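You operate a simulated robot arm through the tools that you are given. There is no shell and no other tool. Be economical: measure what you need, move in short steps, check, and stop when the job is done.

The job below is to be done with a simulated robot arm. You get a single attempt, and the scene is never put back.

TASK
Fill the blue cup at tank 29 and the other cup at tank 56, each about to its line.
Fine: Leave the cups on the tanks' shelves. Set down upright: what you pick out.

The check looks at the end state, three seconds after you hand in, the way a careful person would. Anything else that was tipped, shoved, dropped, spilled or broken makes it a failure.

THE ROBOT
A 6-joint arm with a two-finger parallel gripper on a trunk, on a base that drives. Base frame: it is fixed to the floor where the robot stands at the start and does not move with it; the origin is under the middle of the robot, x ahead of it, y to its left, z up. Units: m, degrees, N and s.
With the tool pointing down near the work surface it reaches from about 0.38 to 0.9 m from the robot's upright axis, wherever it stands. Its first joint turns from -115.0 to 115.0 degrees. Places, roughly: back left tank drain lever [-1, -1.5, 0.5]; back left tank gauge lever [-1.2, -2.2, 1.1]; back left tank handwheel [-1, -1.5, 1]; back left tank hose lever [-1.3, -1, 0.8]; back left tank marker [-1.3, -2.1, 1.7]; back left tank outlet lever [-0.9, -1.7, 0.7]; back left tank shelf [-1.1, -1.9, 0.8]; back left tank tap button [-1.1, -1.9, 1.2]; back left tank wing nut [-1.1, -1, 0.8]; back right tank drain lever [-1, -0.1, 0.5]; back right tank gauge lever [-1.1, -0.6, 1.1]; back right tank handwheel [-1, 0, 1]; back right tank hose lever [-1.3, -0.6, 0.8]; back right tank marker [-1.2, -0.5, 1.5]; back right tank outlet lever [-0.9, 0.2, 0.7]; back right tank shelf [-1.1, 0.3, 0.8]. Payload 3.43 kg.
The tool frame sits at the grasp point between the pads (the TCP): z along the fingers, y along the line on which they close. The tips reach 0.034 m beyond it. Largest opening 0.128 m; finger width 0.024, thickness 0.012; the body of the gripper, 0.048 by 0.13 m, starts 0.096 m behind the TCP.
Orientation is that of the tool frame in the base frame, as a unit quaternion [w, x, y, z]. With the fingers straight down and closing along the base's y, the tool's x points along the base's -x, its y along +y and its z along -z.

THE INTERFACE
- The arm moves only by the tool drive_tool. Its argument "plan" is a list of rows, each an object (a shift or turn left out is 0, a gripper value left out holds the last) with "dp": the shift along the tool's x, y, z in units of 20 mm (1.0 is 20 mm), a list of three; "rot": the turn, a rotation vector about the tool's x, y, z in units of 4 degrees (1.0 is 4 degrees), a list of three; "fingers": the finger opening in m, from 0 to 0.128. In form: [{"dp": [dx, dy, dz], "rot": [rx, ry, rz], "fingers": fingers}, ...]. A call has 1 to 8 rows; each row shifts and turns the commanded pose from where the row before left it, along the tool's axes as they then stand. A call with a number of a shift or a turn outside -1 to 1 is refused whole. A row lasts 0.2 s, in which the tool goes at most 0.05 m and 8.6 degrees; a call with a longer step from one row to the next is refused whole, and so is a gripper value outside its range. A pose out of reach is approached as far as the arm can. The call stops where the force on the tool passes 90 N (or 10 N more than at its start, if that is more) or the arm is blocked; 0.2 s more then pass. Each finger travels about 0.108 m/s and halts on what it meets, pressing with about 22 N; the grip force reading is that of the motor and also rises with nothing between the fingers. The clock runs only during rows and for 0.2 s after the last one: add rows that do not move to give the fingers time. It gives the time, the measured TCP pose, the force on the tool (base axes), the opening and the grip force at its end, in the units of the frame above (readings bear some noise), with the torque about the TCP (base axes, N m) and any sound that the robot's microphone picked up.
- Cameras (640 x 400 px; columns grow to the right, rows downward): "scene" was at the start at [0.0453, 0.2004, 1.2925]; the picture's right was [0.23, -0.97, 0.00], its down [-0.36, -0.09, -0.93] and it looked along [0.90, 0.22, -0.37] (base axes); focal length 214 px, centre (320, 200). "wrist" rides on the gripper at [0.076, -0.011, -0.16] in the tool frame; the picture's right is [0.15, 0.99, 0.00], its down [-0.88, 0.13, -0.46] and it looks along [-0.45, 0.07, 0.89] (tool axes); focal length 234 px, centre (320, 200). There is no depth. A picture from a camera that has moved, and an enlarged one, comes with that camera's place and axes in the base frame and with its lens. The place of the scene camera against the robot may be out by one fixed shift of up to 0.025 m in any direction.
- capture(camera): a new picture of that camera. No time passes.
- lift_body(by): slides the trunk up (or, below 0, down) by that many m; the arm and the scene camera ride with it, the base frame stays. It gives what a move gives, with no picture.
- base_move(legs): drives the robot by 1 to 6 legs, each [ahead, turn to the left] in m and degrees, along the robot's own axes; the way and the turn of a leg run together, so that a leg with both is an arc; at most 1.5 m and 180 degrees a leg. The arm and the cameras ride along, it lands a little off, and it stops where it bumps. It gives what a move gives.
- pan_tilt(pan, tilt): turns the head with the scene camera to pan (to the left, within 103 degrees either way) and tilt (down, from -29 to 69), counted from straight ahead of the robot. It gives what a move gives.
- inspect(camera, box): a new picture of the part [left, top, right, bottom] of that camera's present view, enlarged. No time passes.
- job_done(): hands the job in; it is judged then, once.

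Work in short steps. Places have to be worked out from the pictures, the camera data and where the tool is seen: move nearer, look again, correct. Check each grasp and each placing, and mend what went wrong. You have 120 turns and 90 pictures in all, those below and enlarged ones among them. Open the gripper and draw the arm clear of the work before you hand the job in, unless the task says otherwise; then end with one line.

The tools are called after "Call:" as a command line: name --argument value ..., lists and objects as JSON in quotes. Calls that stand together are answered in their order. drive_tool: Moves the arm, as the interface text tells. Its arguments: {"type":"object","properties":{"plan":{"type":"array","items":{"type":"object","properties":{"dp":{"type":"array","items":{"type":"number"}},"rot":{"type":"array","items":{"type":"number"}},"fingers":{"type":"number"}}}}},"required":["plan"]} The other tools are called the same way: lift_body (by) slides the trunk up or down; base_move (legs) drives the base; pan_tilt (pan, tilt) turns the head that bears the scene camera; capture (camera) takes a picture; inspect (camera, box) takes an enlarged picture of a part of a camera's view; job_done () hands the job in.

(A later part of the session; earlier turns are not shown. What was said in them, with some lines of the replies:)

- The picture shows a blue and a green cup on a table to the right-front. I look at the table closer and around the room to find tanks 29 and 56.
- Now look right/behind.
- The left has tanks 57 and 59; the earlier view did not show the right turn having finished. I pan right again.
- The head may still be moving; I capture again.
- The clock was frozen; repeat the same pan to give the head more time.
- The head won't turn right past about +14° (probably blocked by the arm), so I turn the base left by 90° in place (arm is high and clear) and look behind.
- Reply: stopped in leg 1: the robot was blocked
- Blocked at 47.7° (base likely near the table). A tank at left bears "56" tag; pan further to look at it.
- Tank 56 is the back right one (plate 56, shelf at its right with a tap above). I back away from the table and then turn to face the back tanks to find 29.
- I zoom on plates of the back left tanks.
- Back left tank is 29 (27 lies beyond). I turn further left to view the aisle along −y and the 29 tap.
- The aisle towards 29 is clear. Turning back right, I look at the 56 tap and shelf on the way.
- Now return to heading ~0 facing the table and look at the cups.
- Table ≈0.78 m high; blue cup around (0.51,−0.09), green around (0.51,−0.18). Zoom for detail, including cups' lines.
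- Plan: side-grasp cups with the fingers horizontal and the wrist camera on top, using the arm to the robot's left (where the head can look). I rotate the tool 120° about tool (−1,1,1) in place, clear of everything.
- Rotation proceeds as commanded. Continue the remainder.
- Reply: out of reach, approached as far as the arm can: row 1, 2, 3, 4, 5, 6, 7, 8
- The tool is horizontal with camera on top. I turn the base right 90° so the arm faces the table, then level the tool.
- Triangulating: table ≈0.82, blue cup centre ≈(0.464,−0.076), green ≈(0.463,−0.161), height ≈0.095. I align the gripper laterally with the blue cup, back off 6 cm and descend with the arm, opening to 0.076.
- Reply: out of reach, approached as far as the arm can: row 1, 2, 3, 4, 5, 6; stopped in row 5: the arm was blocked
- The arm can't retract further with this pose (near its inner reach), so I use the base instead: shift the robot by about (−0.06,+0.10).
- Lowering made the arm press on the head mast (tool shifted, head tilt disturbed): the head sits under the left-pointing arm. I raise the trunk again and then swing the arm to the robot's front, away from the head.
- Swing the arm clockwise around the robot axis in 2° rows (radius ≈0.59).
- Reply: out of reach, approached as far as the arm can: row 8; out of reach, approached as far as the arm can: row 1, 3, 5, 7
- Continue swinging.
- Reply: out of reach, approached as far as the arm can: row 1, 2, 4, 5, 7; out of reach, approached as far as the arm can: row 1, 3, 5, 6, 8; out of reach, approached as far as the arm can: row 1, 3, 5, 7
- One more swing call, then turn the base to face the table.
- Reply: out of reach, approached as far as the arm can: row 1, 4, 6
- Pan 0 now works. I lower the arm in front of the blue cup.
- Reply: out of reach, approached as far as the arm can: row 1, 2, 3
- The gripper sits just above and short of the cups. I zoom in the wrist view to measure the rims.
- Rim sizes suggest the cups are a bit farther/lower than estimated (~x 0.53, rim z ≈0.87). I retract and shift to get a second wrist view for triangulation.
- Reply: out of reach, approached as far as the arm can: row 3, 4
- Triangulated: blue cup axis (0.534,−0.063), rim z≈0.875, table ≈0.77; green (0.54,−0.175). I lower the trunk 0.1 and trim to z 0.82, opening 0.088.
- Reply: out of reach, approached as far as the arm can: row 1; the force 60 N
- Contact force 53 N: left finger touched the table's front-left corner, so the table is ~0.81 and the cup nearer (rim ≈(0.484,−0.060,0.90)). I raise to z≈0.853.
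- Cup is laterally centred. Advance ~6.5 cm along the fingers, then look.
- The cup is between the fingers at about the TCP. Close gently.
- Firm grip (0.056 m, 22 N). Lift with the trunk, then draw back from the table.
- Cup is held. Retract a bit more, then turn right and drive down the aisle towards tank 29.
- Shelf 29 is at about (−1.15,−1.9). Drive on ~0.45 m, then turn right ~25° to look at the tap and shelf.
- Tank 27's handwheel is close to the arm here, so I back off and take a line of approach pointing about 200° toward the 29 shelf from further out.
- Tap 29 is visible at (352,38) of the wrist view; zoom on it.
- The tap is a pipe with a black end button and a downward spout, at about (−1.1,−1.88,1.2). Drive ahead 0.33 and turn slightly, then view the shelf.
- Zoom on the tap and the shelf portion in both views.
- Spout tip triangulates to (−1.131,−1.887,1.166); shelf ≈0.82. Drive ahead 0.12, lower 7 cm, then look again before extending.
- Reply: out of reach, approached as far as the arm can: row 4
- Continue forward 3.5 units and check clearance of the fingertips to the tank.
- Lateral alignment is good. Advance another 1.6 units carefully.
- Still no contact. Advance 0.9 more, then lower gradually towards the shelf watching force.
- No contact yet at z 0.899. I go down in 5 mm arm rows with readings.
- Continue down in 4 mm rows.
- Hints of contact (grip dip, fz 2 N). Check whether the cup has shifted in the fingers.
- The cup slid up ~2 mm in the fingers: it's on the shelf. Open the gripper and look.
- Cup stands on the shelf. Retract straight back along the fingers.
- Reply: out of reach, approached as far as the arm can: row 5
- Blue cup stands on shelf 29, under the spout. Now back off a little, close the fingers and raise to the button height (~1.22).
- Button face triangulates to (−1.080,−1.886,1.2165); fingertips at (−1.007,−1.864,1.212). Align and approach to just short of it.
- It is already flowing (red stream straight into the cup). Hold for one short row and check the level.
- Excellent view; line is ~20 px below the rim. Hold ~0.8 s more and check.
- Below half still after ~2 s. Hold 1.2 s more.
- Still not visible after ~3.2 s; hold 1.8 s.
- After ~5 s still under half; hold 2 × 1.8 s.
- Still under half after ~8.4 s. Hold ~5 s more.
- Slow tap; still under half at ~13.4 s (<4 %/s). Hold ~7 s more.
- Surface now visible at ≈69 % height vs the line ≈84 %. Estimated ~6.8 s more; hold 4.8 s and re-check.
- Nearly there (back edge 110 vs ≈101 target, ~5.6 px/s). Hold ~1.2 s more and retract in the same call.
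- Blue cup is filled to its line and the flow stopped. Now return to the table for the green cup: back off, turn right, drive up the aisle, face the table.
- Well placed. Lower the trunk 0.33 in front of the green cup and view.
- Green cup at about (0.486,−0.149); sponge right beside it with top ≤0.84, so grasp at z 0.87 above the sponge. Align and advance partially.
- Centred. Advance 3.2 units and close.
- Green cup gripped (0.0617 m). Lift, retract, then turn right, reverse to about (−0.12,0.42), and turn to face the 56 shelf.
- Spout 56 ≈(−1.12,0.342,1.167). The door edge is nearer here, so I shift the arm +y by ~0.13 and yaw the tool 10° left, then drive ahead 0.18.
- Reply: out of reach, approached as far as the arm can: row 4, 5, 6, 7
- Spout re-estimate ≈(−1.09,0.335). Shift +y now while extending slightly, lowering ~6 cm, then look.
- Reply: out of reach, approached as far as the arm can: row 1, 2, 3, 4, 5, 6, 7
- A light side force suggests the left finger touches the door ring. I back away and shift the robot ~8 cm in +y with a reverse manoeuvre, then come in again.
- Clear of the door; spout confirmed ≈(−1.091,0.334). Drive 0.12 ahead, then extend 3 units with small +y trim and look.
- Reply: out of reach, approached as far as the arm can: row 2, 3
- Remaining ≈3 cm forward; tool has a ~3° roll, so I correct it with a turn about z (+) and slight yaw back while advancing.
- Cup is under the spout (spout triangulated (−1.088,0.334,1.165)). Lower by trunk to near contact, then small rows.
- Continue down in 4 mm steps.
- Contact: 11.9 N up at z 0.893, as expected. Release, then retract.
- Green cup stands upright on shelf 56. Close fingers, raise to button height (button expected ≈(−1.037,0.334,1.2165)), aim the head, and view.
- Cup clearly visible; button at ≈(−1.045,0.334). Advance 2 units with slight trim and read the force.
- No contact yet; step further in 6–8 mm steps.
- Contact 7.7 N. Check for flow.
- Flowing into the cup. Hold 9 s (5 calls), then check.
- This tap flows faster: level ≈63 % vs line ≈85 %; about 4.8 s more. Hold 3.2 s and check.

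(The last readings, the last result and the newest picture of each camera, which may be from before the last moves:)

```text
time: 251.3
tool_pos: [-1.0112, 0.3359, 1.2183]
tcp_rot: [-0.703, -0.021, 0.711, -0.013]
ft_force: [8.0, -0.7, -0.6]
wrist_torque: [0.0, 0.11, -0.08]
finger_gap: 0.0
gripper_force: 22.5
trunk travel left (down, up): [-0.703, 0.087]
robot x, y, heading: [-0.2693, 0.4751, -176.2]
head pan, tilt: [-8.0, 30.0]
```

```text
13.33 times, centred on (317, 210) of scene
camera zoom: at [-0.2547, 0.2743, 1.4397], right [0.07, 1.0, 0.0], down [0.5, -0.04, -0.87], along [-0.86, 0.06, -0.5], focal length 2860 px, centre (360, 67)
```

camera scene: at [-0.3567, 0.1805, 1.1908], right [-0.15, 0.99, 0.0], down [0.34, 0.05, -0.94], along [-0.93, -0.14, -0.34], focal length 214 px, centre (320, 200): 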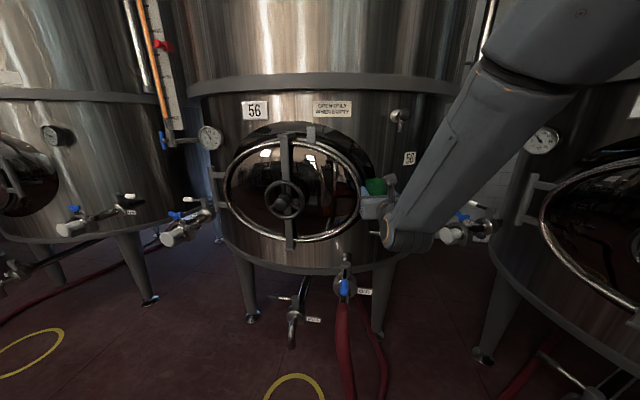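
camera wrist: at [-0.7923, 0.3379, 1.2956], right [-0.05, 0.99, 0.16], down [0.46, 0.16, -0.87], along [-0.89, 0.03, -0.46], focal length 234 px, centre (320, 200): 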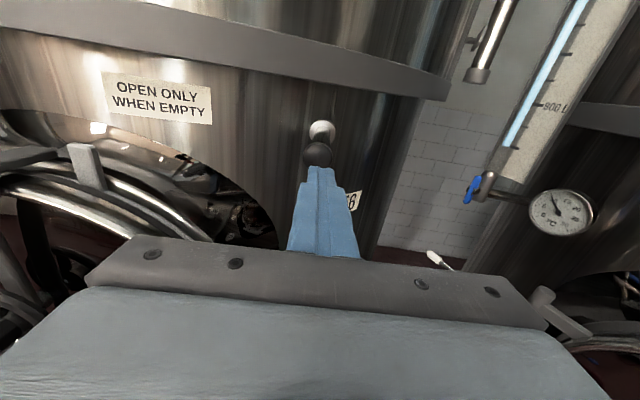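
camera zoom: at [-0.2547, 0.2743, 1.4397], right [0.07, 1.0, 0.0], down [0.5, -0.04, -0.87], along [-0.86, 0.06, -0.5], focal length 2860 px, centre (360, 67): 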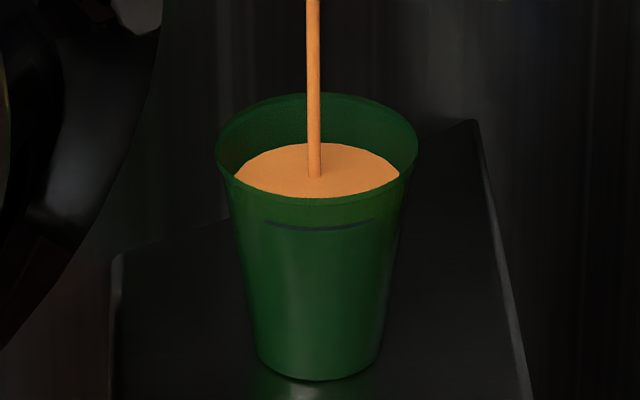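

Back edge 142 vs ≈130 target at ~10 px/s: ~1.1 s more, retracting in the same call.

Call:
drive_tool --plan '[{}, {}, {}, {}, {}, {"dp": [0, 0, -1]}, {"dp": [0, 0, -1]}, {"dp": [0, 0, -1]}]'

Call:
drive_tool --plan '[{}, {}, {}]'

Call:
inspect --camera "scene" --box '[305, 195, 329, 225]'

```text
time: 253.1
tool_pos: [-0.951, 0.3391, 1.2169]
tcp_rot: [-0.704, -0.02, 0.71, -0.012]
ft_force: [0.2, -0.5, -1.0]
wrist_torque: [-0.01, 0.0, 0.0]
finger_gap: 0.0
gripper_force: 22.4
trunk travel left (down, up): [-0.703, 0.087]
robot x, y, heading: [-0.2645, 0.4737, -176.2]
head pan, tilt: [-8.0, 30.0]
```

```text
time: 253.9
tool_pos: [-0.9513, 0.3386, 1.2178]
tcp_rot: [-0.703, -0.02, 0.711, -0.012]
ft_force: [0.7, 0.2, 0.6]
wrist_torque: [0.01, -0.04, 0.02]
finger_gap: 0.0
gripper_force: 22.1
trunk travel left (down, up): [-0.703, 0.087]
robot x, y, heading: [-0.2642, 0.4689, -176.2]
head pan, tilt: [-8.0, 30.0]
```

```text
13.33 times, centred on (317, 210) of scene
camera zoom: at [-0.2552, 0.2743, 1.4397], right [0.07, 1.0, 0.0], down [0.5, -0.04, -0.87], along [-0.86, 0.06, -0.5], focal length 2860 px, centre (360, 67)
```

zoom: 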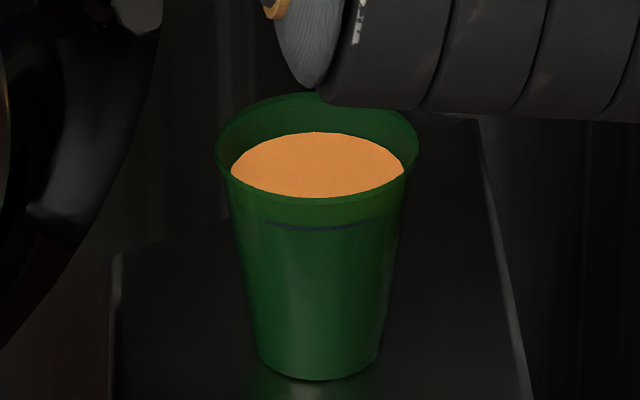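

The green cup is at its line and the flow has stopped. Back the robot away, open the gripper and hand in.

Call:
base_move --legs '[[-0.2, 0]]'

Call:
drive_tool --plan '[{"fingers": 0.05}, {"fingers": 0.09}, {}, {}]'

Call:
capture --camera "scene"

```text
time: 255.5
tool_pos: [-0.7536, 0.352, 1.2169]
tcp_rot: [-0.704, -0.019, 0.71, -0.013]
ft_force: [0.2, -0.9, 0.4]
wrist_torque: [0.01, 0.03, -0.02]
finger_gap: 0.0
gripper_force: 22.1
trunk travel left (down, up): [-0.703, 0.087]
robot x, y, heading: [-0.068, 0.4853, -176.0]
head pan, tilt: [-8.0, 30.0]
```

```text
time: 256.5
tool_pos: [-0.7529, 0.352, 1.2174]
tcp_rot: [-0.704, -0.021, 0.71, -0.014]
ft_force: [-1.3, 0.0, 0.7]
wrist_torque: [0.0, 0.01, 0.0]
finger_gap: 0.09
gripper_force: 0.1
trunk travel left (down, up): [-0.703, 0.087]
robot x, y, heading: [-0.0719, 0.4846, -176.2]
head pan, tilt: [-8.0, 30.0]
```

```text
3 pictures are left
camera scene: at [-0.0572, 0.2875, 1.4397], right [0.07, 1.0, 0.0], down [0.5, -0.04, -0.87], along [-0.86, 0.06, -0.5], focal length 214 px, centre (320, 200)
```

scene: 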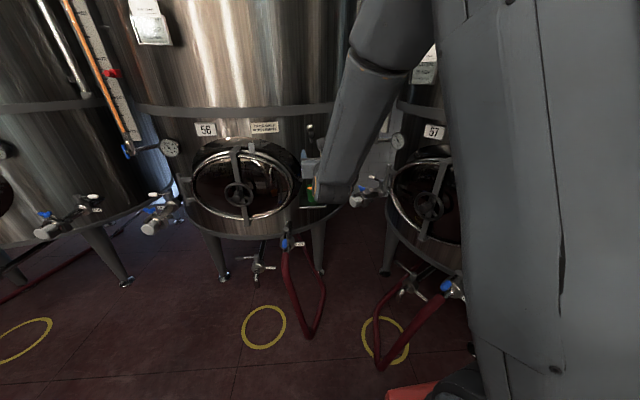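

The robot is clear, the gripper is open, and both cups are filled and on their shelves. I hand the job in.

Call:
job_done

```text
The job is handed in.
```

The blue cup was filled at tank 29 and the green cup at tank 56, each about to its line; both were left upright on the tanks' shelves.
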